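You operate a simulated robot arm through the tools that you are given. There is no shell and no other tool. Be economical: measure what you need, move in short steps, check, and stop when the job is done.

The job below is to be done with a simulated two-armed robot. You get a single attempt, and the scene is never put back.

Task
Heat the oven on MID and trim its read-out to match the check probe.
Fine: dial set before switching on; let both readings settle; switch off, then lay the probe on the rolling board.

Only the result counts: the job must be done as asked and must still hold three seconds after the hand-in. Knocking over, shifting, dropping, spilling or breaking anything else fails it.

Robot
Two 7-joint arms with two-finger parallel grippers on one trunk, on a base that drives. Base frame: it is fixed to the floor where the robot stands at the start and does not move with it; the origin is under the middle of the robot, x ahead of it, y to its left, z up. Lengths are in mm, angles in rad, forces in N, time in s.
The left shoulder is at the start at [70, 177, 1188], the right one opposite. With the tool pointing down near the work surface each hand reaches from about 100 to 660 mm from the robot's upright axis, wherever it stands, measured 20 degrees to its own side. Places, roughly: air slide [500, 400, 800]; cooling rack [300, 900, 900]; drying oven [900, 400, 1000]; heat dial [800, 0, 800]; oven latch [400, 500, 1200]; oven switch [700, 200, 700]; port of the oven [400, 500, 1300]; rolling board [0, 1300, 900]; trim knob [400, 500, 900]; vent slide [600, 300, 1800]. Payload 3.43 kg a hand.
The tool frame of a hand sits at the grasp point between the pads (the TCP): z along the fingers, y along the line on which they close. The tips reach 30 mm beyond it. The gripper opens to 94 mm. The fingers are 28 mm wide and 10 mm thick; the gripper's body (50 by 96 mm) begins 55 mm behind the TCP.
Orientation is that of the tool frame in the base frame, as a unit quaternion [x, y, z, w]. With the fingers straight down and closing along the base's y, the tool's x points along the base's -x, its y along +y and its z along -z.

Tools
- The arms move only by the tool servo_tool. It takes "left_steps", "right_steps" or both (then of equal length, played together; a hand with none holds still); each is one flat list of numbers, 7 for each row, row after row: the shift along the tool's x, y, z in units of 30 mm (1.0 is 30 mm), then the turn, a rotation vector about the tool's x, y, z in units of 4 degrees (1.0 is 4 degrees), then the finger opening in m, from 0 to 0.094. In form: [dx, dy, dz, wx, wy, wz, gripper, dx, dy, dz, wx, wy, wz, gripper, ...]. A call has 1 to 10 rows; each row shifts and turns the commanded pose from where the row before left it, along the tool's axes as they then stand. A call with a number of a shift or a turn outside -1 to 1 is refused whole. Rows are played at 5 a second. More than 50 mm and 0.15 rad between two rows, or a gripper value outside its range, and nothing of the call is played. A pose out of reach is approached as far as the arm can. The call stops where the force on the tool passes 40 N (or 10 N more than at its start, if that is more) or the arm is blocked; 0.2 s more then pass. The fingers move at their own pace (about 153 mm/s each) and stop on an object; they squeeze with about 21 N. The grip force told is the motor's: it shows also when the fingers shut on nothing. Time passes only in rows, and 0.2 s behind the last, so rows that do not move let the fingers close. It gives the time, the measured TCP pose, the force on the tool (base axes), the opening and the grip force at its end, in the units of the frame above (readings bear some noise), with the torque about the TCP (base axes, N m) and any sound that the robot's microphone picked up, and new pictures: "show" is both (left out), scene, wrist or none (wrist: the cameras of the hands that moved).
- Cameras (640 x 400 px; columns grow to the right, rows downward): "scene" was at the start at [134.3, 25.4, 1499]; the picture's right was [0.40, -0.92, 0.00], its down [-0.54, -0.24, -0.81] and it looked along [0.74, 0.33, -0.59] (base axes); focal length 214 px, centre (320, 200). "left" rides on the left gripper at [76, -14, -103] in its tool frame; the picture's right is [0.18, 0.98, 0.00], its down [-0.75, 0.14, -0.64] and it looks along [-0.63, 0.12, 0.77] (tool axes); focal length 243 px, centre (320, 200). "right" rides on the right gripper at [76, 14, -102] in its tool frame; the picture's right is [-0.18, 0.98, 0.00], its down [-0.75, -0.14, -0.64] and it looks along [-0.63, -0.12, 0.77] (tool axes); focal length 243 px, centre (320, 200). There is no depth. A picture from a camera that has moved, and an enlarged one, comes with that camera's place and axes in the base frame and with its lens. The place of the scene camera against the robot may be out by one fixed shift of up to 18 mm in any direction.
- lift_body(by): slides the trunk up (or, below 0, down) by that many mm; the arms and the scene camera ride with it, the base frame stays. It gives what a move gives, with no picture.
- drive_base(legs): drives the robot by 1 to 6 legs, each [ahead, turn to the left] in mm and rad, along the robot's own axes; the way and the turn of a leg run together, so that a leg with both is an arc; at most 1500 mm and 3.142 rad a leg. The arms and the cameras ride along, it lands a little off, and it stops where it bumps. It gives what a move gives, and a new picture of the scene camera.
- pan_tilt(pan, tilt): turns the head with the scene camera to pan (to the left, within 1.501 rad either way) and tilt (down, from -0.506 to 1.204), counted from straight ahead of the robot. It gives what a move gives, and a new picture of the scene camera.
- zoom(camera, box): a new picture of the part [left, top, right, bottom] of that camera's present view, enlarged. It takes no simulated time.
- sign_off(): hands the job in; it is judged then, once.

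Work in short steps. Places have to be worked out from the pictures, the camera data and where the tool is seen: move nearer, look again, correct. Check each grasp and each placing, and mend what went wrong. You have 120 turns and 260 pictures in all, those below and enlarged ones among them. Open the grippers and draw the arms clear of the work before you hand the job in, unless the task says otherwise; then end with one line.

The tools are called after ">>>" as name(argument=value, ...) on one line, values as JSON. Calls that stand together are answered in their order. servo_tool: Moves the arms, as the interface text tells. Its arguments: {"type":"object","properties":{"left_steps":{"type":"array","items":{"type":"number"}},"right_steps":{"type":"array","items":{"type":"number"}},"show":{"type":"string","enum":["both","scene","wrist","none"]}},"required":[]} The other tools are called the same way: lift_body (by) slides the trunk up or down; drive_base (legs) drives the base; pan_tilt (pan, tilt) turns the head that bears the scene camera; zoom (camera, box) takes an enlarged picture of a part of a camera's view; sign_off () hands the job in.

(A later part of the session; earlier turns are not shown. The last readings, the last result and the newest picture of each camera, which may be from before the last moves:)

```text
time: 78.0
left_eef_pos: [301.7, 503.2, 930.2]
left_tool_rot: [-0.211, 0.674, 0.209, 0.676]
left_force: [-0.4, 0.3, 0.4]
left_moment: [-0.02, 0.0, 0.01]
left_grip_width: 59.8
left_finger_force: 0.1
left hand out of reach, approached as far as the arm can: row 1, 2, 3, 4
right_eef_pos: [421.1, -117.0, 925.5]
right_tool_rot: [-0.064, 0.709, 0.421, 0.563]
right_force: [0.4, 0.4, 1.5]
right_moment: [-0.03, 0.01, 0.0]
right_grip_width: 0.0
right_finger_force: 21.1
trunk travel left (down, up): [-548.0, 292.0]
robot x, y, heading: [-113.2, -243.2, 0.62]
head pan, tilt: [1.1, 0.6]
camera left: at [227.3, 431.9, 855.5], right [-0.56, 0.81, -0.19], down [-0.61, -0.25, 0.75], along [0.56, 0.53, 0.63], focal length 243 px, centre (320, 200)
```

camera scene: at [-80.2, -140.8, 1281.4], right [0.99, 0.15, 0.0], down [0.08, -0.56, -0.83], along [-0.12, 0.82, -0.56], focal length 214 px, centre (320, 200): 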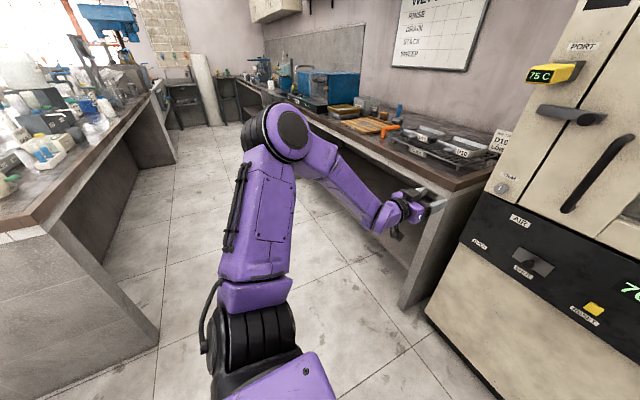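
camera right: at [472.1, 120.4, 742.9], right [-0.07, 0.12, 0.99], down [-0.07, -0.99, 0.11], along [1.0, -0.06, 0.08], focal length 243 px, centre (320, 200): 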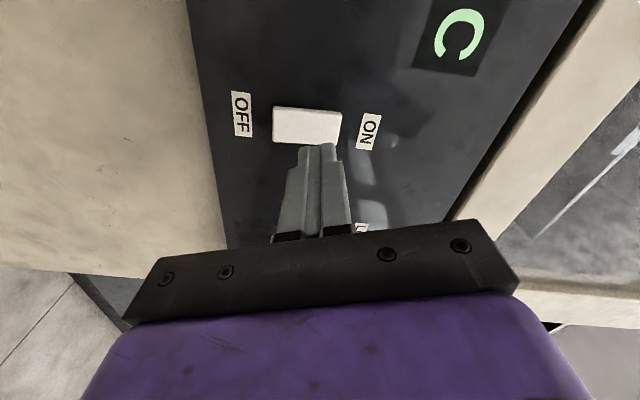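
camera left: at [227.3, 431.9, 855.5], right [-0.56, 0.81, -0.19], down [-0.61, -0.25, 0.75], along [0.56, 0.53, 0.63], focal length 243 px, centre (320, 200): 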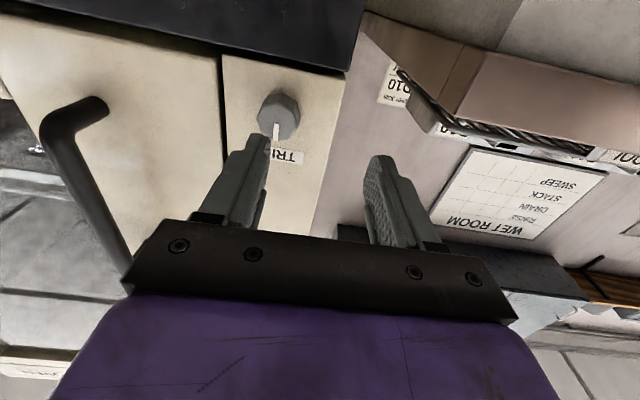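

Still 31 mm short to the right. I back the base another 60 mm and continue.

>>> drive_base(legs=[[-60, 0]])

>>> servo_tool(left_steps=[0, -0.3, 0.6, 0, 0, 0, 0.06, 0, -0.3, 0.6, 0, 0, 0, 0.06, 0.1, -0.3, 0.5, 0, 0, 0, 0.06], show="wrist")

```text
time: 79.0
left_eef_pos: [252.1, 467.0, 931.6]
left_tool_rot: [-0.212, 0.673, 0.209, 0.677]
left_force: [-0.1, -0.3, 1.0]
left_moment: [0.0, 0.01, 0.02]
left_grip_width: 60.0
left_finger_force: 0.1
right_eef_pos: [371.2, -152.5, 924.9]
right_tool_rot: [-0.064, 0.708, 0.421, 0.563]
right_force: [0.3, -0.6, -0.1]
right_moment: [0.01, 0.02, 0.01]
right_grip_width: 0.0
right_finger_force: 21.0
trunk travel left (down, up): [-548.0, 292.0]
robot x, y, heading: [-159.6, -281.9, 0.621]
head pan, tilt: [1.1, 0.6]
camera scene: at [-129.8, -176.2, 1281.4], right [0.99, 0.15, 0.0], down [0.09, -0.56, -0.83], along [-0.12, 0.82, -0.56], focal length 214 px, centre (320, 200)
```

scene: 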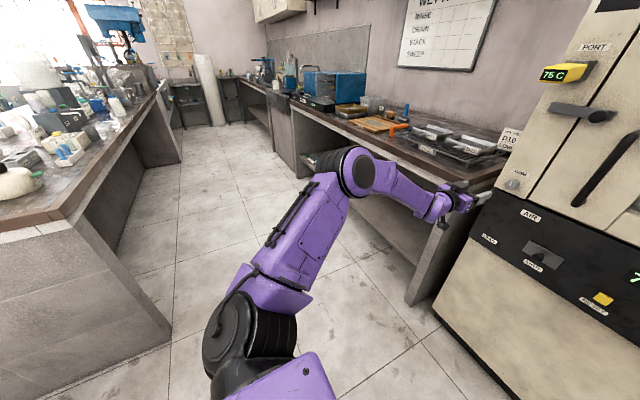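

```text
time: 79.8
left_eef_pos: [310.7, 474.7, 926.1]
left_tool_rot: [-0.212, 0.675, 0.209, 0.675]
left_force: [0.0, 0.0, -0.3]
left_moment: [0.01, -0.02, -0.01]
left_grip_width: 59.8
left_finger_force: 0.1
right_eef_pos: [373.0, -151.8, 926.1]
right_tool_rot: [-0.063, 0.709, 0.42, 0.563]
right_force: [0.2, 0.1, 0.0]
right_moment: [-0.01, 0.0, 0.02]
right_grip_width: 0.0
right_finger_force: 20.6
trunk travel left (down, up): [-548.0, 292.0]
robot x, y, heading: [-161.6, -282.4, 0.622]
head pan, tilt: [1.1, 0.6]
camera left: at [236.3, 404.5, 851.3], right [-0.56, 0.81, -0.19], down [-0.61, -0.25, 0.75], along [0.56, 0.53, 0.63], focal length 243 px, centre (320, 200)
```

left: 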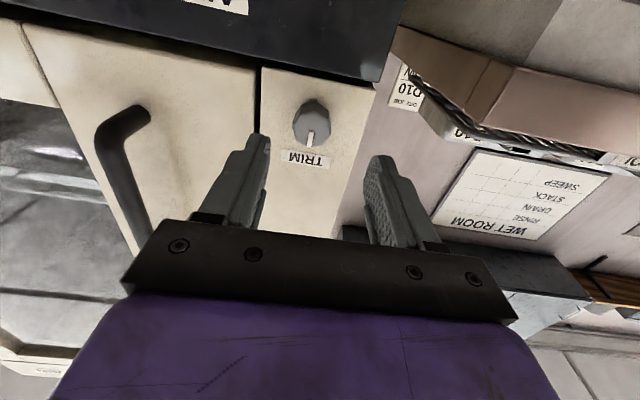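

No more reach limits; trim lies on axis ~85 mm ahead, 5 mm right. I advance 60 mm.

>>> servo_tool(left_steps=[0, -0.15, 0.7, 0, 0, 0, 0.06, 0, 0, 0.7, 0, 0, 0, 0.06, 0, 0, 0.5, 0, 0, 0, 0.06], show="wrist")

>>> pan_tilt(pan=0.1, tilt=0.25)

```text
time: 80.6
left_eef_pos: [360.6, 500.6, 927.0]
left_tool_rot: [-0.211, 0.676, 0.206, 0.675]
left_force: [0.9, 0.4, -0.8]
left_moment: [-0.02, 0.01, 0.01]
left_grip_width: 60.1
left_finger_force: 0.1
right_eef_pos: [372.5, -150.9, 924.0]
right_tool_rot: [-0.065, 0.709, 0.42, 0.563]
right_force: [1.1, 0.2, 0.3]
right_moment: [-0.02, 0.0, -0.05]
right_grip_width: 0.0
right_finger_force: 21.2
trunk travel left (down, up): [-548.0, 292.0]
robot x, y, heading: [-163.4, -281.1, 0.622]
head pan, tilt: [1.1, 0.6]
camera left: at [284.4, 431.1, 851.7], right [-0.55, 0.81, -0.19], down [-0.61, -0.24, 0.75], along [0.57, 0.53, 0.63], focal length 243 px, centre (320, 200)
```

left: 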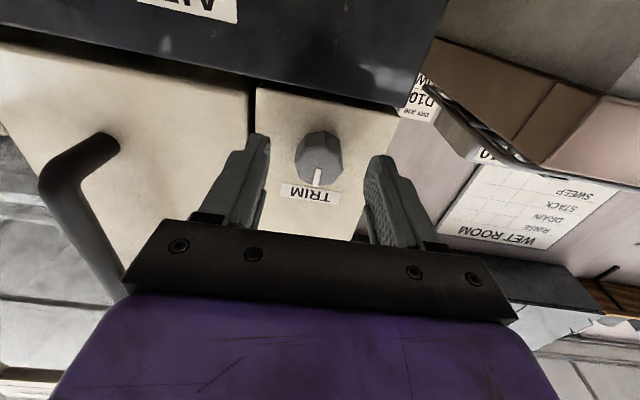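

```text
time: 81.9
left_eef_pos: [359.0, 500.5, 928.5]
left_tool_rot: [-0.209, 0.676, 0.207, 0.676]
left_force: [-0.3, -0.3, -0.1]
left_moment: [0.01, -0.04, -0.03]
left_grip_width: 60.1
left_finger_force: 0.1
right_eef_pos: [373.4, -152.1, 924.5]
right_tool_rot: [-0.064, 0.709, 0.421, 0.563]
right_force: [0.3, 0.0, -0.3]
right_moment: [0.02, 0.02, -0.01]
right_grip_width: 0.1
right_finger_force: 20.7
trunk travel left (down, up): [-548.0, 292.0]
robot x, y, heading: [-162.5, -281.9, 0.625]
head pan, tilt: [0.099, 0.25]
camera scene: at [-45.1, -201.0, 1313.5], right [0.66, -0.75, 0.0], down [-0.19, -0.16, -0.97], along [0.73, 0.64, -0.25], focal length 214 px, centre (320, 200)
```

scene: 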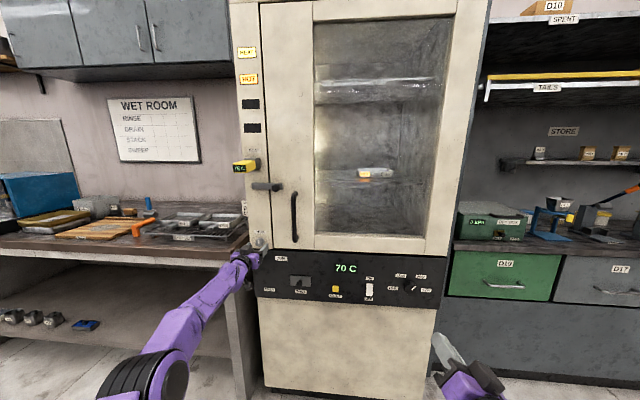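

Knob face is ~35 mm ahead and centred. I advance 19 mm more and close.

>>> servo_tool(left_steps=[0, 0, 0.35, 0, 0, 0, 0.06, 0, 0, 0.28, 0, 0, 0, 0.06, 0, 0, 0, 0, 0, 0, 0.02, 0, 0, 0, 0, 0, 0, 0.015, 0, 0, 0, 0, 0, 0, 0.015], show="wrist")

```text
time: 83.1
left_eef_pos: [363.0, 500.6, 935.4]
left_tool_rot: [-0.211, 0.675, 0.209, 0.676]
left_force: [-1.0, 0.4, -0.2]
left_moment: [-0.01, 0.01, -0.03]
left_grip_width: 15.0
left_finger_force: 0.1
left hand out of reach, approached as far as the arm can: row 1, 2
right_eef_pos: [371.0, -151.3, 925.2]
right_tool_rot: [-0.063, 0.709, 0.421, 0.563]
right_force: [0.1, 0.7, 1.3]
right_moment: [0.01, -0.01, 0.0]
right_grip_width: 0.1
right_finger_force: 21.0
trunk travel left (down, up): [-548.0, 292.0]
robot x, y, heading: [-160.9, -285.5, 0.624]
head pan, tilt: [0.099, 0.25]
camera left: at [287.1, 429.0, 859.3], right [-0.56, 0.81, -0.19], down [-0.61, -0.25, 0.75], along [0.56, 0.53, 0.63], focal length 243 px, centre (320, 200)
```

left: 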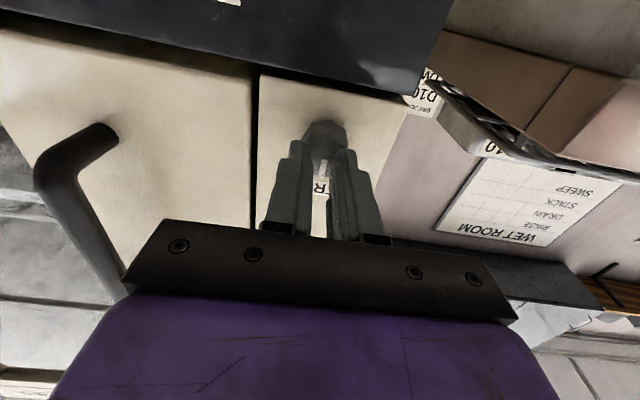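

The arm hit its outer limit. I open, retreat 30 mm, drive the base 35 mm ahead, then approach again.

>>> servo_tool(left_steps=[0, 0, -1, 0, 0, 0, 0.06, 0, 0, -0.5, 0, 0, 0, 0.06, 0, 0, 0, 0, 0, 0, 0.06], show="none")

>>> drive_base(legs=[[35, 0]])

>>> servo_tool(left_steps=[0, 0, 0, 0, 0, 0, 0.06], show="wrist")

```text
time: 83.9
left_eef_pos: [324.8, 473.3, 936.1]
left_tool_rot: [-0.21, 0.675, 0.209, 0.676]
left_force: [0.8, 0.0, -0.4]
left_moment: [0.0, 0.02, -0.01]
left_grip_width: 60.1
left_finger_force: 0.0
right_eef_pos: [372.4, -151.8, 924.7]
right_tool_rot: [-0.064, 0.709, 0.42, 0.563]
right_force: [0.0, 0.0, 0.6]
right_moment: [0.0, -0.05, -0.02]
right_grip_width: 0.0
right_finger_force: 21.6
trunk travel left (down, up): [-548.0, 292.0]
robot x, y, heading: [-161.7, -279.4, 0.625]
head pan, tilt: [0.099, 0.25]
```

```text
time: 84.7
left_eef_pos: [353.7, 494.4, 934.5]
left_tool_rot: [-0.21, 0.675, 0.208, 0.676]
left_force: [-0.4, 0.0, -0.2]
left_moment: [0.0, 0.01, -0.01]
left_grip_width: 60.0
left_finger_force: 0.1
right_eef_pos: [401.2, -129.7, 924.7]
right_tool_rot: [-0.063, 0.709, 0.42, 0.563]
right_force: [-0.8, 0.5, -0.4]
right_moment: [0.0, -0.01, -0.02]
right_grip_width: 0.0
right_finger_force: 20.8
trunk travel left (down, up): [-548.0, 292.0]
robot x, y, heading: [-131.0, -262.2, 0.621]
head pan, tilt: [0.099, 0.25]
camera scene: at [-16.4, -180.9, 1313.6], right [0.66, -0.75, 0.0], down [-0.19, -0.16, -0.97], along [0.73, 0.64, -0.25], focal length 214 px, centre (320, 200)
```

scene: 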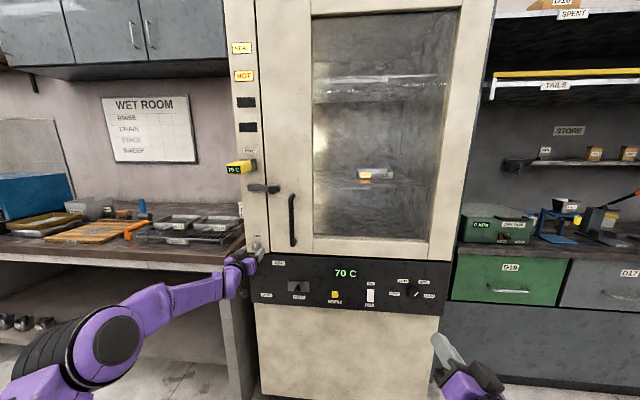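

```text
time: 85.1
left_eef_pos: [352.0, 493.9, 935.8]
left_tool_rot: [-0.21, 0.674, 0.208, 0.677]
left_force: [-0.1, 0.5, 0.3]
left_moment: [-0.02, 0.02, -0.01]
left_grip_width: 60.1
left_finger_force: 0.1
right_eef_pos: [400.1, -132.5, 925.5]
right_tool_rot: [-0.064, 0.709, 0.421, 0.563]
right_force: [-0.2, -0.4, 0.6]
right_moment: [0.01, 0.0, -0.03]
right_grip_width: 0.0
right_finger_force: 20.9
trunk travel left (down, up): [-548.0, 292.0]
robot x, y, heading: [-134.8, -262.0, 0.623]
head pan, tilt: [0.099, 0.25]
camera left: at [277.6, 423.3, 860.4], right [-0.56, 0.81, -0.19], down [-0.61, -0.25, 0.75], along [0.56, 0.53, 0.63], focal length 243 px, centre (320, 200)
```

left: 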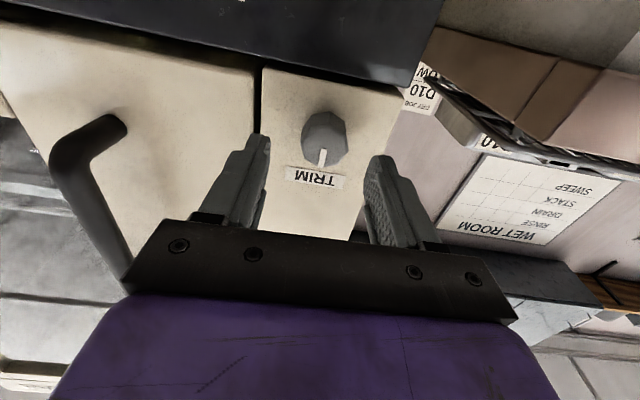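

Knob is 8 mm below axis, ~44 mm ahead. I correct and advance 30 mm, then close.

>>> servo_tool(left_steps=[0.27, 0.05, 0.4, 0, 0, 0, 0.06, 0, 0, 0.35, 0, 0, 0, 0.06, 0, 0, 0.3, 0, 0, 0, 0.06, 0, 0, 0, 0, 0, 0, 0.02, 0, 0, 0, 0, 0, 0, 0.015, 0, 0, 0, 0, 0, 0, 0.015], show="wrist")

```text
time: 86.5
left_eef_pos: [377.5, 514.8, 928.2]
left_tool_rot: [-0.212, 0.674, 0.208, 0.677]
left_force: [0.7, 6.0, 1.5]
left_moment: [-0.1, 0.15, 1.12]
left_grip_width: 32.2
left_finger_force: 44.4
right_eef_pos: [401.1, -130.6, 925.4]
right_tool_rot: [-0.064, 0.709, 0.421, 0.562]
right_force: [0.2, -0.8, 0.1]
right_moment: [-0.02, 0.0, -0.01]
right_grip_width: 0.1
right_finger_force: 21.4
trunk travel left (down, up): [-548.0, 292.0]
robot x, y, heading: [-132.5, -260.3, 0.624]
head pan, tilt: [0.099, 0.25]
camera left: at [302.8, 443.9, 851.3], right [-0.56, 0.81, -0.19], down [-0.61, -0.25, 0.75], along [0.56, 0.53, 0.63], focal length 243 px, centre (320, 200)
```

left: 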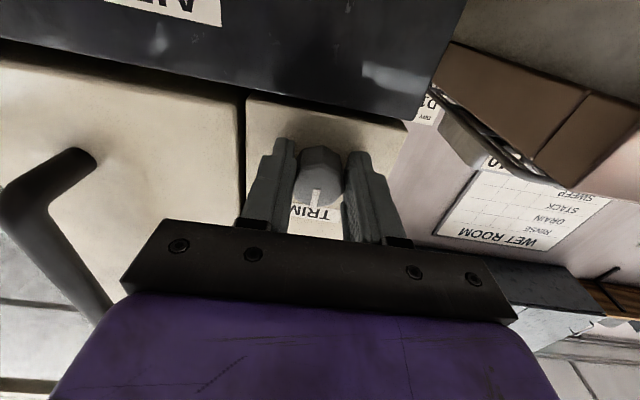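

Trim knob gripped at 32 mm. I turn it 20° clockwise as a trial and read both displays.

>>> servo_tool(left_steps=[0, 0, 0, 0, 0, 1, 0.015, 0, 0, 0, 0, 0, 1, 0.015, 0, 0, 0, 0, 0, 1, 0.015, 0, 0, 0, 0, 0, 1, 0.015, 0, 0, 0, 0, 0, 1, 0.015], show="wrist")

>>> zoom(camera="scene", box=[210, 20, 450, 320])

```text
time: 87.7
left_eef_pos: [376.5, 516.2, 927.2]
left_tool_rot: [-0.091, 0.7, 0.322, 0.63]
left_force: [-1.9, 21.6, 11.7]
left_moment: [-0.6, 0.48, 1.64]
left_grip_width: 31.7
left_finger_force: 44.7
right_eef_pos: [399.8, -130.0, 924.3]
right_tool_rot: [-0.064, 0.709, 0.419, 0.564]
right_force: [-0.9, -0.7, -0.2]
right_moment: [0.02, 0.01, 0.02]
right_grip_width: 0.1
right_finger_force: 20.7
trunk travel left (down, up): [-548.0, 292.0]
robot x, y, heading: [-130.5, -261.9, 0.625]
head pan, tilt: [0.099, 0.25]
camera left: at [286.2, 468.1, 851.1], right [-0.56, 0.81, 0.16], down [-0.46, -0.47, 0.76], along [0.69, 0.35, 0.64], focal length 243 px, centre (320, 200)
```

left: 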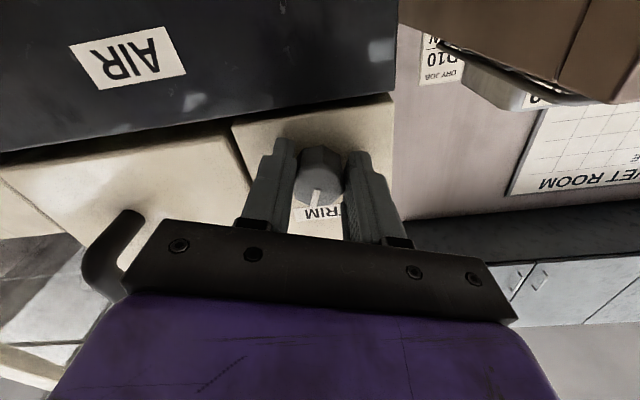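

```text
1.33 times, centred on (330, 170) of scene
camera zoom: at [-18.7, -177.8, 1313.6], right [0.66, -0.75, 0.0], down [-0.18, -0.17, -0.97], along [0.73, 0.64, -0.25], focal length 286 px, centre (307, 240)
```

zoom: 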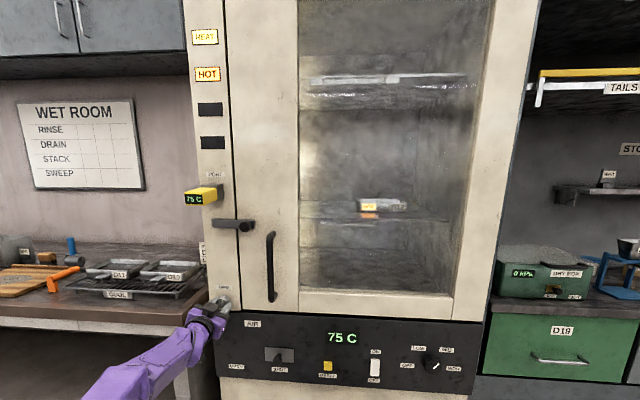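

Both now read 75. To be robust I find the window's other edge: turn 8° further and read.

>>> servo_tool(left_steps=[0, 0, 0, 0, 0, 1, 0.015, 0, 0, 0, 0, 0, 1, 0.015, 0, 0, 0, 0, 0, 0, 0.015], show="wrist")

>>> zoom(camera="scene", box=[210, 140, 370, 290])

```text
time: 88.5
left_eef_pos: [376.4, 517.5, 926.8]
left_tool_rot: [-0.043, 0.704, 0.365, 0.607]
left_force: [-1.2, 32.9, 18.3]
left_moment: [-0.39, 0.04, 1.84]
left_grip_width: 31.9
left_finger_force: 44.8
right_eef_pos: [398.8, -128.4, 925.7]
right_tool_rot: [-0.066, 0.708, 0.42, 0.564]
right_force: [0.0, 0.5, -0.2]
right_moment: [-0.03, -0.03, -0.01]
right_grip_width: 0.0
right_finger_force: 20.7
trunk travel left (down, up): [-548.0, 292.0]
robot x, y, heading: [-131.7, -261.1, 0.624]
head pan, tilt: [0.099, 0.25]
camera left: at [279.7, 477.4, 853.8], right [-0.54, 0.79, 0.29], down [-0.4, -0.55, 0.73], along [0.74, 0.28, 0.62], focal length 243 px, centre (320, 200)
```

left: 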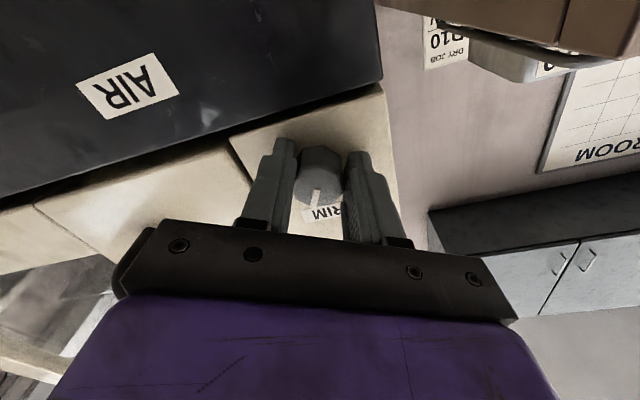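

```text
2.67 times, centred on (290, 215) of scene
camera zoom: at [-19.8, -177.0, 1313.7], right [0.66, -0.75, 0.0], down [-0.18, -0.17, -0.97], along [0.73, 0.64, -0.25], focal length 572 px, centre (400, 160)
```

zoom: 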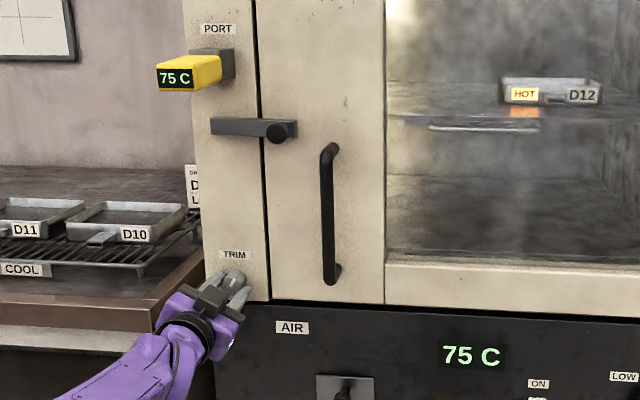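

Still 75/75, but side load is building. I release to relax, re-grip, and turn further 12°.

>>> servo_tool(left_steps=[0, 0, 0, 0, 0, 0, 0.05, 0, 0, 0, 0, 0, 0, 0.05, 0, 0, 0, 0, 0, 0, 0.05], show="wrist")

>>> zoom(camera="scene", box=[210, 140, 370, 290])

```text
time: 89.3
left_eef_pos: [378.4, 513.3, 927.6]
left_tool_rot: [-0.041, 0.706, 0.365, 0.606]
left_force: [0.1, 0.3, 0.0]
left_moment: [0.0, 0.01, 0.01]
left_grip_width: 49.9
left_finger_force: 0.1
right_eef_pos: [401.0, -130.5, 924.0]
right_tool_rot: [-0.065, 0.709, 0.42, 0.563]
right_force: [0.1, -0.1, 0.3]
right_moment: [-0.03, -0.02, 0.0]
right_grip_width: 0.0
right_finger_force: 21.3
trunk travel left (down, up): [-548.0, 292.0]
robot x, y, heading: [-131.8, -258.5, 0.625]
head pan, tilt: [0.099, 0.25]
camera left: at [281.9, 473.7, 853.3], right [-0.54, 0.79, 0.3], down [-0.4, -0.55, 0.73], along [0.74, 0.28, 0.61], focal length 243 px, centre (320, 200)
```

left: 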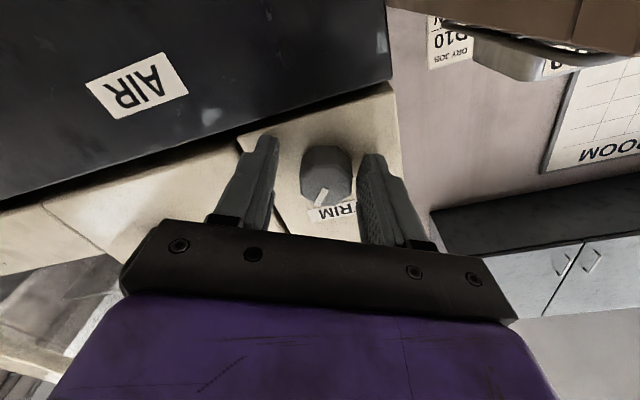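

```text
2.67 times, centred on (290, 215) of scene
camera zoom: at [-16.8, -181.0, 1313.5], right [0.66, -0.75, 0.0], down [-0.19, -0.16, -0.97], along [0.73, 0.64, -0.25], focal length 572 px, centre (400, 160)
```

zoom: 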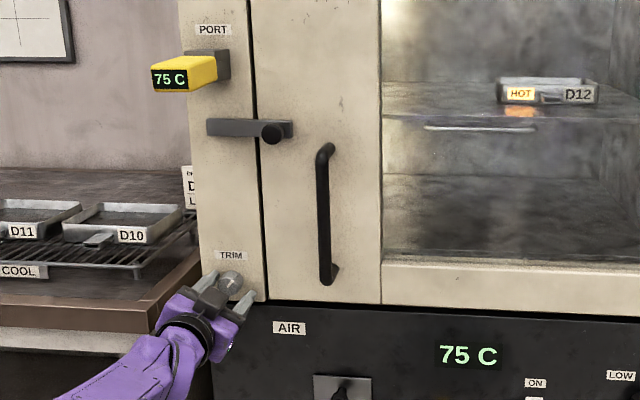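

Pointer moved with the grip and the readings hold at 75/75. I re-grip and turn a further 12° to see if the reading changes.

>>> servo_tool(left_steps=[0, 0.1, 0, 0, 0, 0, 0.05, 0, 0, 0, 0, 0, 0, 0.015, 0, 0, 0, 0, 0, 0, 0.015, 0, 0, 0, 0, 0, 1, 0.015, 0, 0, 0, 0, 0, 1, 0.015, 0, 0, 0, 0, 0, 1, 0.015, 0, 0, 0, 0, 0, 0, 0.015], show="none")

>>> zoom(camera="scene", box=[210, 140, 370, 290])

```text
time: 90.9
left_eef_pos: [375.1, 518.0, 930.4]
left_tool_rot: [0.033, 0.706, 0.427, 0.563]
left_force: [-12.5, -4.5, 2.6]
left_moment: [0.18, -0.31, 1.1]
left_grip_width: 30.8
left_finger_force: 44.9
left hand out of reach, approached as far as the arm can: row 6
right_eef_pos: [398.9, -131.7, 926.3]
right_tool_rot: [-0.064, 0.708, 0.42, 0.564]
right_force: [-1.0, 0.4, 0.4]
right_moment: [0.01, 0.01, 0.02]
right_grip_width: 0.0
right_finger_force: 20.6
trunk travel left (down, up): [-548.0, 292.0]
robot x, y, heading: [-127.9, -262.2, 0.618]
head pan, tilt: [0.099, 0.25]
```

```text
2.67 times, centred on (290, 215) of scene
camera zoom: at [-20.1, -182.3, 1313.9], right [0.66, -0.75, 0.0], down [-0.18, -0.16, -0.97], along [0.73, 0.64, -0.24], focal length 572 px, centre (400, 160)
```

zoom: 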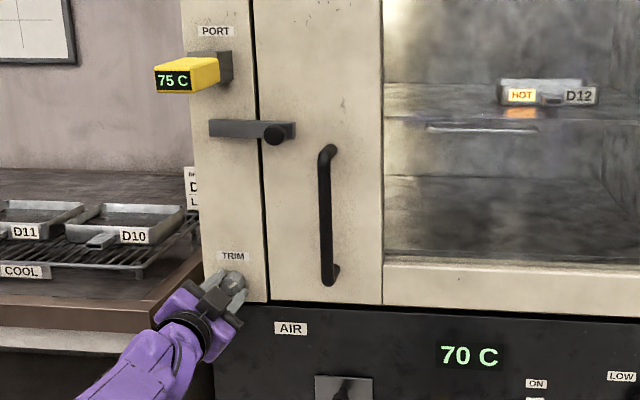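

Oven now reads 70: perhaps the knob slipped while re-gripping, or it cycles. I release and look at the pointer.

>>> servo_tool(left_steps=[0, 0, 0, 0, 0, 0, 0.055, 0, 0, 0, 0, 0, 0, 0.055, 0, 0, -0.5, 0, 0, 0, 0.055], show="both")

>>> zoom(camera="scene", box=[210, 140, 370, 290])

>>> zoom(camera="left", box=[240, 90, 400, 240])

```text
time: 91.7
left_eef_pos: [369.4, 522.1, 933.3]
left_tool_rot: [0.034, 0.706, 0.425, 0.565]
left_force: [-0.1, -1.4, -0.6]
left_moment: [-0.02, 0.0, 0.01]
left_grip_width: 54.9
left_finger_force: 0.0
left hand out of reach, approached as far as the arm can: row 3
right_eef_pos: [399.7, -131.1, 925.1]
right_tool_rot: [-0.064, 0.709, 0.421, 0.563]
right_force: [-0.6, 1.0, 0.4]
right_moment: [0.0, 0.01, -0.04]
right_grip_width: 0.2
right_finger_force: 21.0
trunk travel left (down, up): [-548.0, 292.0]
robot x, y, heading: [-131.5, -260.7, 0.62]
head pan, tilt: [0.099, 0.25]
camera scene: at [-17.3, -179.8, 1313.7], right [0.66, -0.75, 0.0], down [-0.18, -0.16, -0.97], along [0.73, 0.64, -0.25], focal length 214 px, centre (320, 200)
camera left: at [265.1, 495.5, 867.0], right [-0.49, 0.72, 0.49], down [-0.32, -0.67, 0.67], along [0.81, 0.17, 0.56], focal length 243 px, centre (320, 200)
```

scene: 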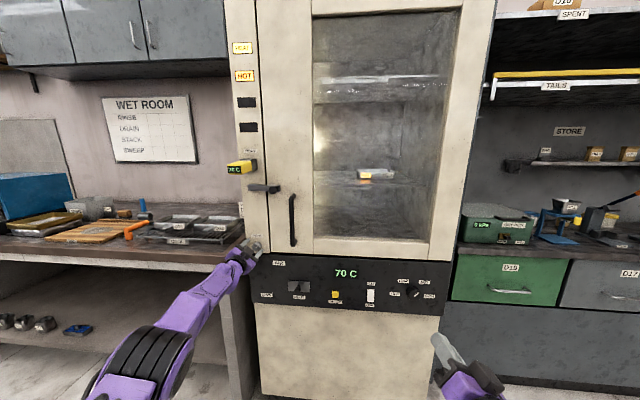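
left: 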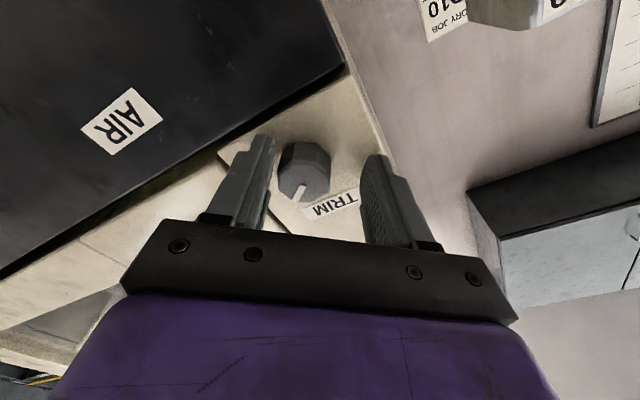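

```text
2.67 times, centred on (290, 215) of scene
camera zoom: at [-17.3, -179.8, 1313.7], right [0.66, -0.75, 0.0], down [-0.18, -0.16, -0.97], along [0.73, 0.64, -0.25], focal length 572 px, centre (400, 160)
```

zoom: 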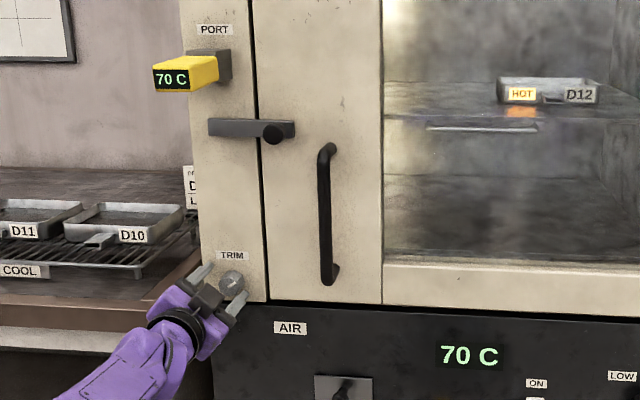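

```text
2.67 times, centred on (320, 165) of left
camera zoom: at [265.1, 495.5, 867.0], right [-0.49, 0.72, 0.49], down [-0.32, -0.67, 0.67], along [0.81, 0.17, 0.56], focal length 647 px, centre (320, 293)
```

zoom: 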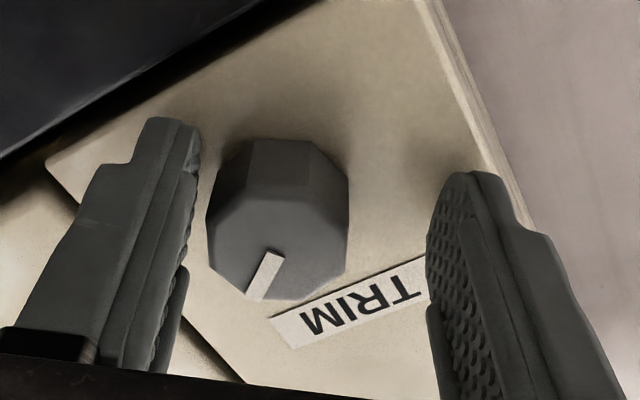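

Now both read 70, so the true temperature is wandering around a display step (thermostat) – I need to watch the readings over time. I hold still and watch.

>>> servo_tool(left_steps=[0, 0, 0, 0, 0, 0, 0.055, 0, 0, 0, 0, 0, 0, 0.055, 0, 0, 0, 0, 0, 0, 0.055, 0, 0, 0, 0, 0, 0, 0.055, 0, 0, 0, 0, 0, 0, 0.055, 0, 0, 0, 0, 0, 0, 0.055, 0, 0, 0, 0, 0, 0, 0.055, 0, 0, 0, 0, 0, 0, 0.055], show="scene")

>>> zoom(camera="scene", box=[190, 20, 430, 310])

```text
time: 93.5
left_eef_pos: [370.0, 522.6, 931.7]
left_tool_rot: [0.034, 0.707, 0.426, 0.564]
left_force: [0.1, 1.3, -0.7]
left_moment: [0.0, 0.0, 0.01]
left_grip_width: 55.1
left_finger_force: 0.1
right_eef_pos: [400.9, -131.8, 924.6]
right_tool_rot: [-0.064, 0.709, 0.42, 0.563]
right_force: [-0.4, -0.6, -0.2]
right_moment: [0.0, 0.0, 0.02]
right_grip_width: 0.1
right_finger_force: 21.2
trunk travel left (down, up): [-548.0, 292.0]
robot x, y, heading: [-130.8, -262.7, 0.623]
head pan, tilt: [0.099, 0.25]
camera scene: at [-16.8, -180.6, 1313.5], right [0.66, -0.75, 0.0], down [-0.19, -0.16, -0.97], along [0.73, 0.64, -0.25], focal length 214 px, centre (320, 200)
```

scene: 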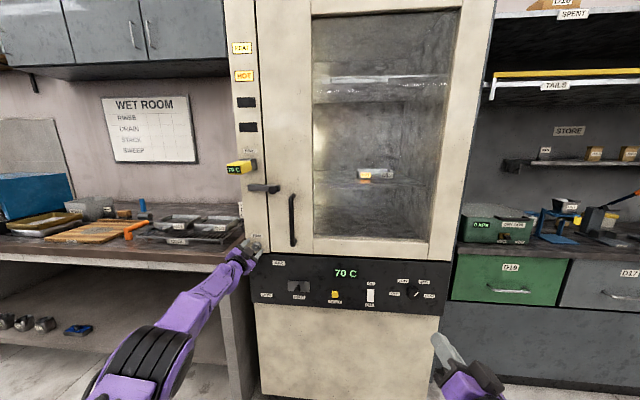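

```text
1.38 times, centred on (310, 165) of scene
camera zoom: at [-16.8, -180.6, 1313.5], right [0.66, -0.75, 0.0], down [-0.19, -0.16, -0.97], along [0.73, 0.64, -0.25], focal length 296 px, centre (334, 248)
```

zoom: 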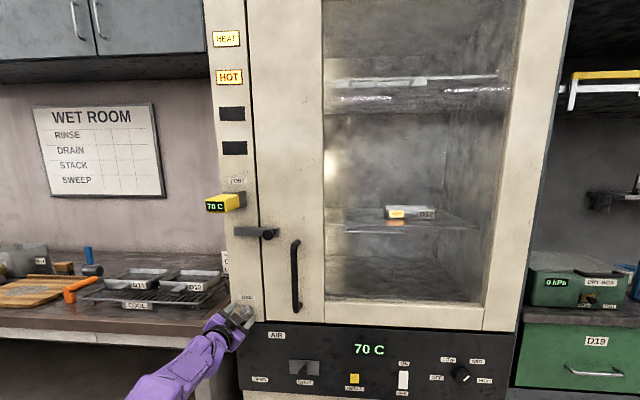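

Now 70/70. I keep watching over several seconds with samples.

>>> servo_tool(left_steps=[0, 0, 0, 0, 0, 0, 0.055, 0, 0, 0, 0, 0, 0, 0.055, 0, 0, 0, 0, 0, 0, 0.055, 0, 0, 0, 0, 0, 0, 0.055, 0, 0, 0, 0, 0, 0, 0.055, 0, 0, 0, 0, 0, 0, 0.055, 0, 0, 0, 0, 0, 0, 0.055, 0, 0, 0, 0, 0, 0, 0.055, 0, 0, 0, 0, 0, 0, 0.055, 0, 0, 0, 0, 0, 0, 0.055], show="none")

>>> zoom(camera="scene", box=[210, 140, 370, 290])

>>> servo_tool(left_steps=[0, 0, 0, 0, 0, 0, 0.055, 0, 0, 0, 0, 0, 0, 0.055, 0, 0, 0, 0, 0, 0, 0.055, 0, 0, 0, 0, 0, 0, 0.055, 0, 0, 0, 0, 0, 0, 0.055, 0, 0, 0, 0, 0, 0, 0.055, 0, 0, 0, 0, 0, 0, 0.055, 0, 0, 0, 0, 0, 0, 0.055, 0, 0, 0, 0, 0, 0, 0.055, 0, 0, 0, 0, 0, 0, 0.055], show="none")

>>> zoom(camera="scene", box=[210, 140, 370, 290])

>>> servo_tool(left_steps=[0, 0, 0, 0, 0, 0, 0.055, 0, 0, 0, 0, 0, 0, 0.055, 0, 0, 0, 0, 0, 0, 0.055, 0, 0, 0, 0, 0, 0, 0.055, 0, 0, 0, 0, 0, 0, 0.055, 0, 0, 0, 0, 0, 0, 0.055, 0, 0, 0, 0, 0, 0, 0.055, 0, 0, 0, 0, 0, 0, 0.055, 0, 0, 0, 0, 0, 0, 0.055, 0, 0, 0, 0, 0, 0, 0.055], show="none")

>>> zoom(camera="scene", box=[210, 140, 370, 290])

```text
time: 95.7
left_eef_pos: [369.5, 521.0, 933.2]
left_tool_rot: [0.034, 0.707, 0.425, 0.564]
left_force: [0.1, 0.3, 0.0]
left_moment: [0.0, -0.02, 0.01]
left_grip_width: 55.4
left_finger_force: 0.0
right_eef_pos: [400.5, -131.8, 925.0]
right_tool_rot: [-0.064, 0.709, 0.42, 0.563]
right_force: [0.4, -0.1, -0.3]
right_moment: [-0.02, 0.02, 0.02]
right_grip_width: 0.0
right_finger_force: 20.8
trunk travel left (down, up): [-548.0, 292.0]
robot x, y, heading: [-130.4, -259.5, 0.622]
head pan, tilt: [0.099, 0.25]
```

```text
2.67 times, centred on (290, 215) of scene
camera zoom: at [-16.8, -180.6, 1313.5], right [0.66, -0.75, 0.0], down [-0.19, -0.16, -0.97], along [0.73, 0.64, -0.25], focal length 572 px, centre (400, 160)
```

zoom: 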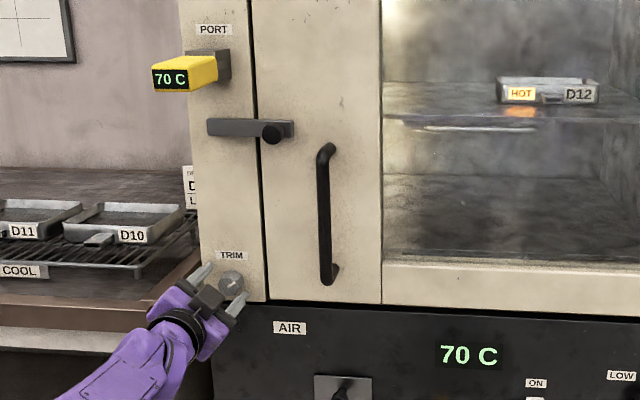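

```text
time: 97.9
left_eef_pos: [370.3, 520.7, 932.2]
left_tool_rot: [0.033, 0.707, 0.425, 0.564]
left_force: [-0.5, -0.1, -0.1]
left_moment: [-0.02, 0.01, 0.03]
left_grip_width: 54.8
left_finger_force: 0.0
right_eef_pos: [400.7, -130.4, 926.0]
right_tool_rot: [-0.064, 0.709, 0.419, 0.564]
right_force: [0.5, 0.6, 0.4]
right_moment: [0.02, -0.01, 0.02]
right_grip_width: 0.0
right_finger_force: 21.1
trunk travel left (down, up): [-548.0, 292.0]
robot x, y, heading: [-130.5, -257.6, 0.625]
head pan, tilt: [0.099, 0.25]
```

```text
2.67 times, centred on (290, 215) of scene
camera zoom: at [-16.8, -180.6, 1313.5], right [0.66, -0.75, 0.0], down [-0.19, -0.16, -0.97], along [0.73, 0.64, -0.25], focal length 572 px, centre (400, 160)
```

zoom: 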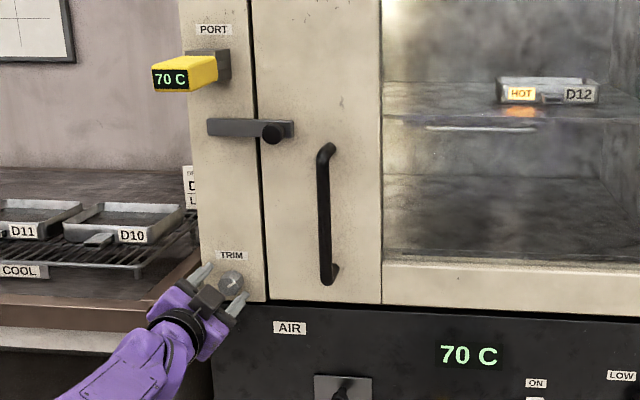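

```text
time: 100.1
left_eef_pos: [371.5, 521.6, 932.7]
left_tool_rot: [0.034, 0.707, 0.425, 0.564]
left_force: [0.7, -0.3, -0.5]
left_moment: [-0.05, -0.01, -0.01]
left_grip_width: 55.0
left_finger_force: 0.0
right_eef_pos: [400.4, -131.7, 924.5]
right_tool_rot: [-0.064, 0.709, 0.421, 0.563]
right_force: [-0.2, 0.4, 0.4]
right_moment: [0.01, -0.02, 0.0]
right_grip_width: 0.1
right_finger_force: 20.9
trunk travel left (down, up): [-548.0, 292.0]
robot x, y, heading: [-132.6, -262.6, 0.623]
head pan, tilt: [0.099, 0.25]
```

```text
2.67 times, centred on (290, 215) of scene
camera zoom: at [-16.8, -180.6, 1313.5], right [0.66, -0.75, 0.0], down [-0.19, -0.16, -0.97], along [0.73, 0.64, -0.25], focal length 572 px, centre (400, 160)
```

zoom: 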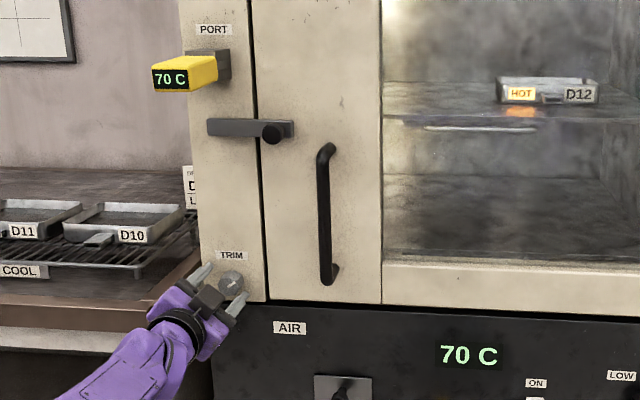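

Both have been stable at 70 for 8 s: it seems the controller regulates on the read-out, so trimming shifted the true temperature. I want to be centred inside the 5-degree step, so I back off, turn the hand back 44° (one octagon face) to re-grip for finer scanning.

>>> servo_tool(left_steps=[0, 0, -0.8, 0, 0, 0, 0.06, 0, 0, -0.4, 0, 0, -1, 0.06, 0, 0, 0, 0, 0, -1, 0.06, 0, 0, 0, 0, 0, -1, 0.06, 0, 0, 0, 0, 0, -1, 0.06, 0, 0, 0, 0, 0, -1, 0.06, 0, 0, 0, 0, 0, -1, 0.06, 0, 0, 0, 0, 0, -1, 0.06, 0, 0, 0, 0, 0, -1, 0.06, 0, 0, 0, 0, 0, -1, 0.06], show="none")

>>> servo_tool(left_steps=[0, 0, 0, 0, 0, -1, 0.06, 0, 0, 0, 0, 0, -1, 0.06], show="wrist")

>>> zoom(camera="left", box=[240, 70, 400, 220])

```text
time: 102.3
left_eef_pos: [345.2, 520.6, 942.1]
left_tool_rot: [-0.188, 0.681, 0.232, 0.669]
left_force: [-0.3, -0.6, 0.1]
left_moment: [-0.02, -0.01, -0.05]
left_grip_width: 60.3
left_finger_force: 0.1
left hand out of reach, approached as far as the arm can: row 1, 2
right_eef_pos: [400.7, -131.8, 924.4]
right_tool_rot: [-0.063, 0.709, 0.419, 0.564]
right_force: [-0.4, 0.0, 0.2]
right_moment: [-0.01, -0.01, -0.01]
right_grip_width: 0.0
right_finger_force: 21.1
trunk travel left (down, up): [-548.0, 292.0]
robot x, y, heading: [-132.9, -260.7, 0.62]
head pan, tilt: [0.099, 0.25]
```

```text
time: 102.9
left_eef_pos: [344.1, 521.5, 941.3]
left_tool_rot: [-0.235, 0.666, 0.185, 0.683]
left_force: [-0.3, -0.6, 0.7]
left_moment: [0.0, 0.02, -0.03]
left_grip_width: 59.9
left_finger_force: 0.0
right_eef_pos: [400.1, -132.0, 924.1]
right_tool_rot: [-0.064, 0.709, 0.421, 0.563]
right_force: [0.2, -0.1, -0.6]
right_moment: [0.0, 0.0, 0.03]
right_grip_width: 0.0
right_finger_force: 20.6
trunk travel left (down, up): [-548.0, 292.0]
robot x, y, heading: [-132.5, -261.2, 0.619]
head pan, tilt: [0.099, 0.25]
camera left: at [273.4, 446.3, 866.9], right [-0.55, 0.8, -0.26], down [-0.64, -0.2, 0.74], along [0.54, 0.57, 0.62], focal length 243 px, centre (320, 200)
```

left: 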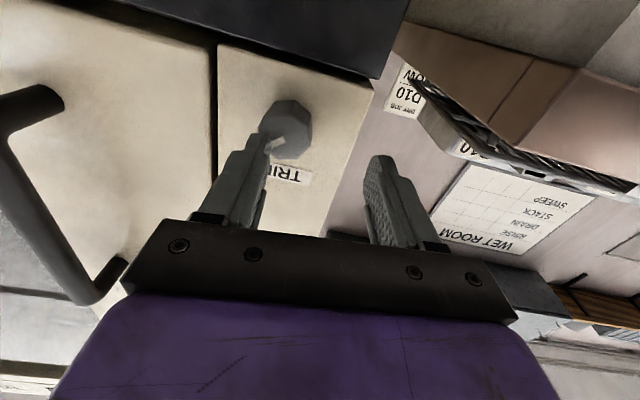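

```text
2.67 times, centred on (320, 145) of left
camera zoom: at [273.4, 446.3, 866.9], right [-0.55, 0.8, -0.26], down [-0.64, -0.2, 0.74], along [0.54, 0.57, 0.62], focal length 647 px, centre (320, 347)
```

zoom: 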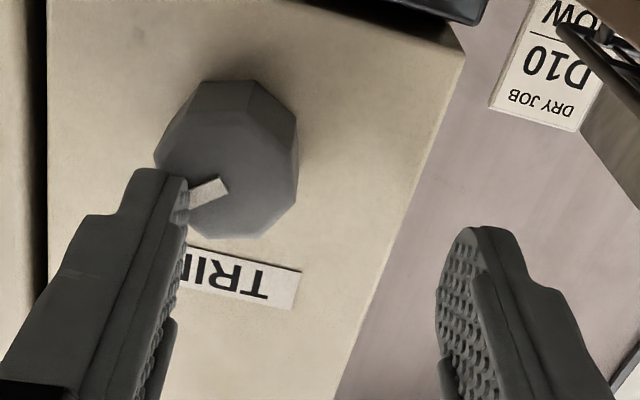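

The pointer is at about +40°. I shift 22 mm right and 12 mm down to centre on the knob, then advance and grip.

>>> servo_tool(left_steps=[0.2, -0.3, 0, 0, 0, 0, 0.06, 0.22, -0.45, 0, 0, 0, 0, 0.06, 0, 0, 0, 0, 0, 0, 0.06], show="wrist")

```text
time: 103.7
left_eef_pos: [357.8, 501.9, 931.6]
left_tool_rot: [-0.234, 0.667, 0.186, 0.683]
left_force: [-0.2, -0.1, -0.5]
left_moment: [0.05, -0.02, 0.04]
left_grip_width: 60.1
left_finger_force: 0.1
right_eef_pos: [401.4, -132.1, 924.9]
right_tool_rot: [-0.063, 0.709, 0.42, 0.563]
right_force: [0.4, 0.3, -0.5]
right_moment: [-0.01, -0.01, -0.04]
right_grip_width: 0.0
right_finger_force: 21.1
trunk travel left (down, up): [-548.0, 292.0]
robot x, y, heading: [-133.8, -258.3, 0.621]
head pan, tilt: [0.099, 0.25]
camera left: at [286.5, 427.4, 856.4], right [-0.55, 0.8, -0.26], down [-0.64, -0.2, 0.74], along [0.54, 0.57, 0.62], focal length 243 px, centre (320, 200)
```

left: 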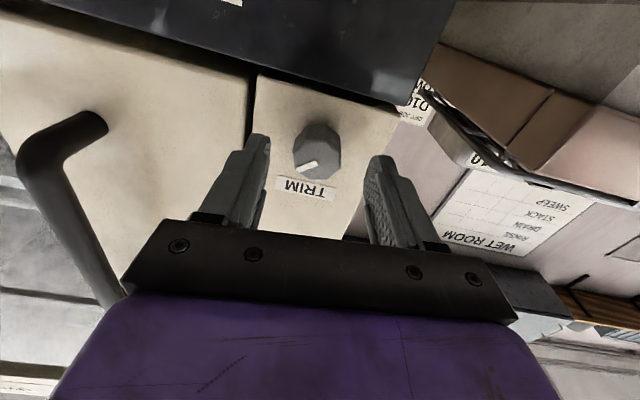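

Centred. Advance 20 mm, grip, and turn +12° clockwise, then wait.

>>> servo_tool(left_steps=[0, 0, 0.35, 0, 0, 0, 0.06, 0, 0, 0.32, 0, 0, 0, 0.06, 0, 0, 0, 0, 0, 0, 0.02, 0, 0, 0, 0, 0, 0, 0.015, 0, 0, 0, 0, 0, 0, 0.015], show="wrist")

>>> servo_tool(left_steps=[0, 0, 0, 0, 0, 1, 0.015, 0, 0, 0, 0, 0, 1, 0.015, 0, 0, 0, 0, 0, 1, 0.015, 0, 0, 0, 0, 0, 0, 0.015], show="wrist")

>>> zoom(camera="scene", box=[210, 140, 370, 290])

```text
time: 104.9
left_eef_pos: [375.7, 513.6, 930.7]
left_tool_rot: [-0.234, 0.667, 0.185, 0.683]
left_force: [1.6, -1.5, -1.5]
left_moment: [0.13, -0.14, 0.74]
left_grip_width: 31.5
left_finger_force: 45.0
right_eef_pos: [400.4, -131.5, 925.0]
right_tool_rot: [-0.063, 0.709, 0.42, 0.563]
right_force: [0.3, -0.2, -0.4]
right_moment: [0.02, -0.04, 0.0]
right_grip_width: 0.0
right_finger_force: 20.6
trunk travel left (down, up): [-548.0, 292.0]
robot x, y, heading: [-130.1, -261.5, 0.622]
head pan, tilt: [0.099, 0.25]
camera left: at [303.8, 438.2, 856.4], right [-0.55, 0.8, -0.26], down [-0.64, -0.2, 0.74], along [0.54, 0.57, 0.62], focal length 243 px, centre (320, 200)
```

left: 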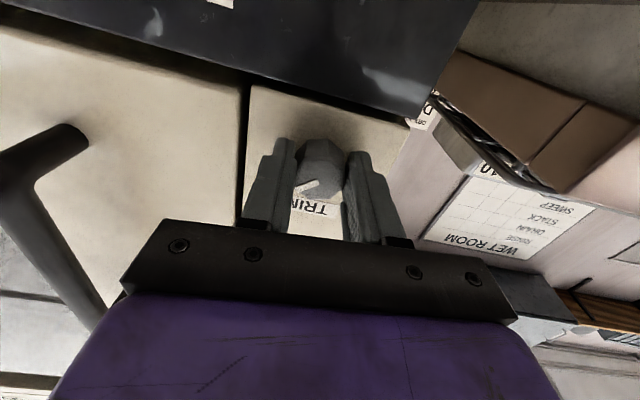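

```text
time: 105.9
left_eef_pos: [375.6, 512.5, 930.7]
left_tool_rot: [-0.164, 0.687, 0.256, 0.66]
left_force: [4.8, 3.1, 3.5]
left_moment: [-0.36, 0.58, 1.1]
left_grip_width: 31.5
left_finger_force: 45.2
right_eef_pos: [401.1, -130.3, 925.0]
right_tool_rot: [-0.063, 0.709, 0.42, 0.563]
right_force: [1.5, -0.1, -0.2]
right_moment: [-0.01, -0.03, -0.01]
right_grip_width: 0.2
right_finger_force: 20.7
trunk travel left (down, up): [-548.0, 292.0]
robot x, y, heading: [-132.7, -261.2, 0.621]
head pan, tilt: [0.099, 0.25]
camera left: at [294.4, 452.1, 853.8], right [-0.57, 0.82, -0.05], down [-0.55, -0.33, 0.76], along [0.61, 0.46, 0.64], focal length 243 px, centre (320, 200)
```

left: 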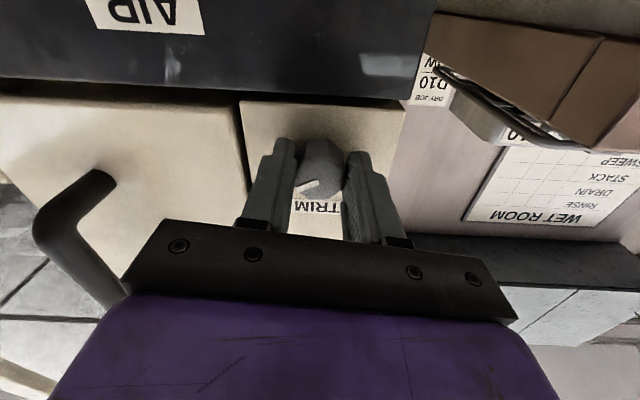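

```text
2.67 times, centred on (290, 215) of scene
camera zoom: at [-16.1, -180.7, 1313.5], right [0.66, -0.75, 0.0], down [-0.19, -0.16, -0.97], along [0.73, 0.64, -0.25], focal length 572 px, centre (400, 160)
```

zoom: 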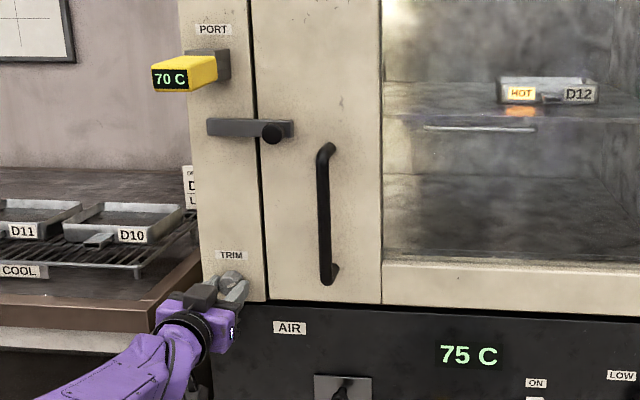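

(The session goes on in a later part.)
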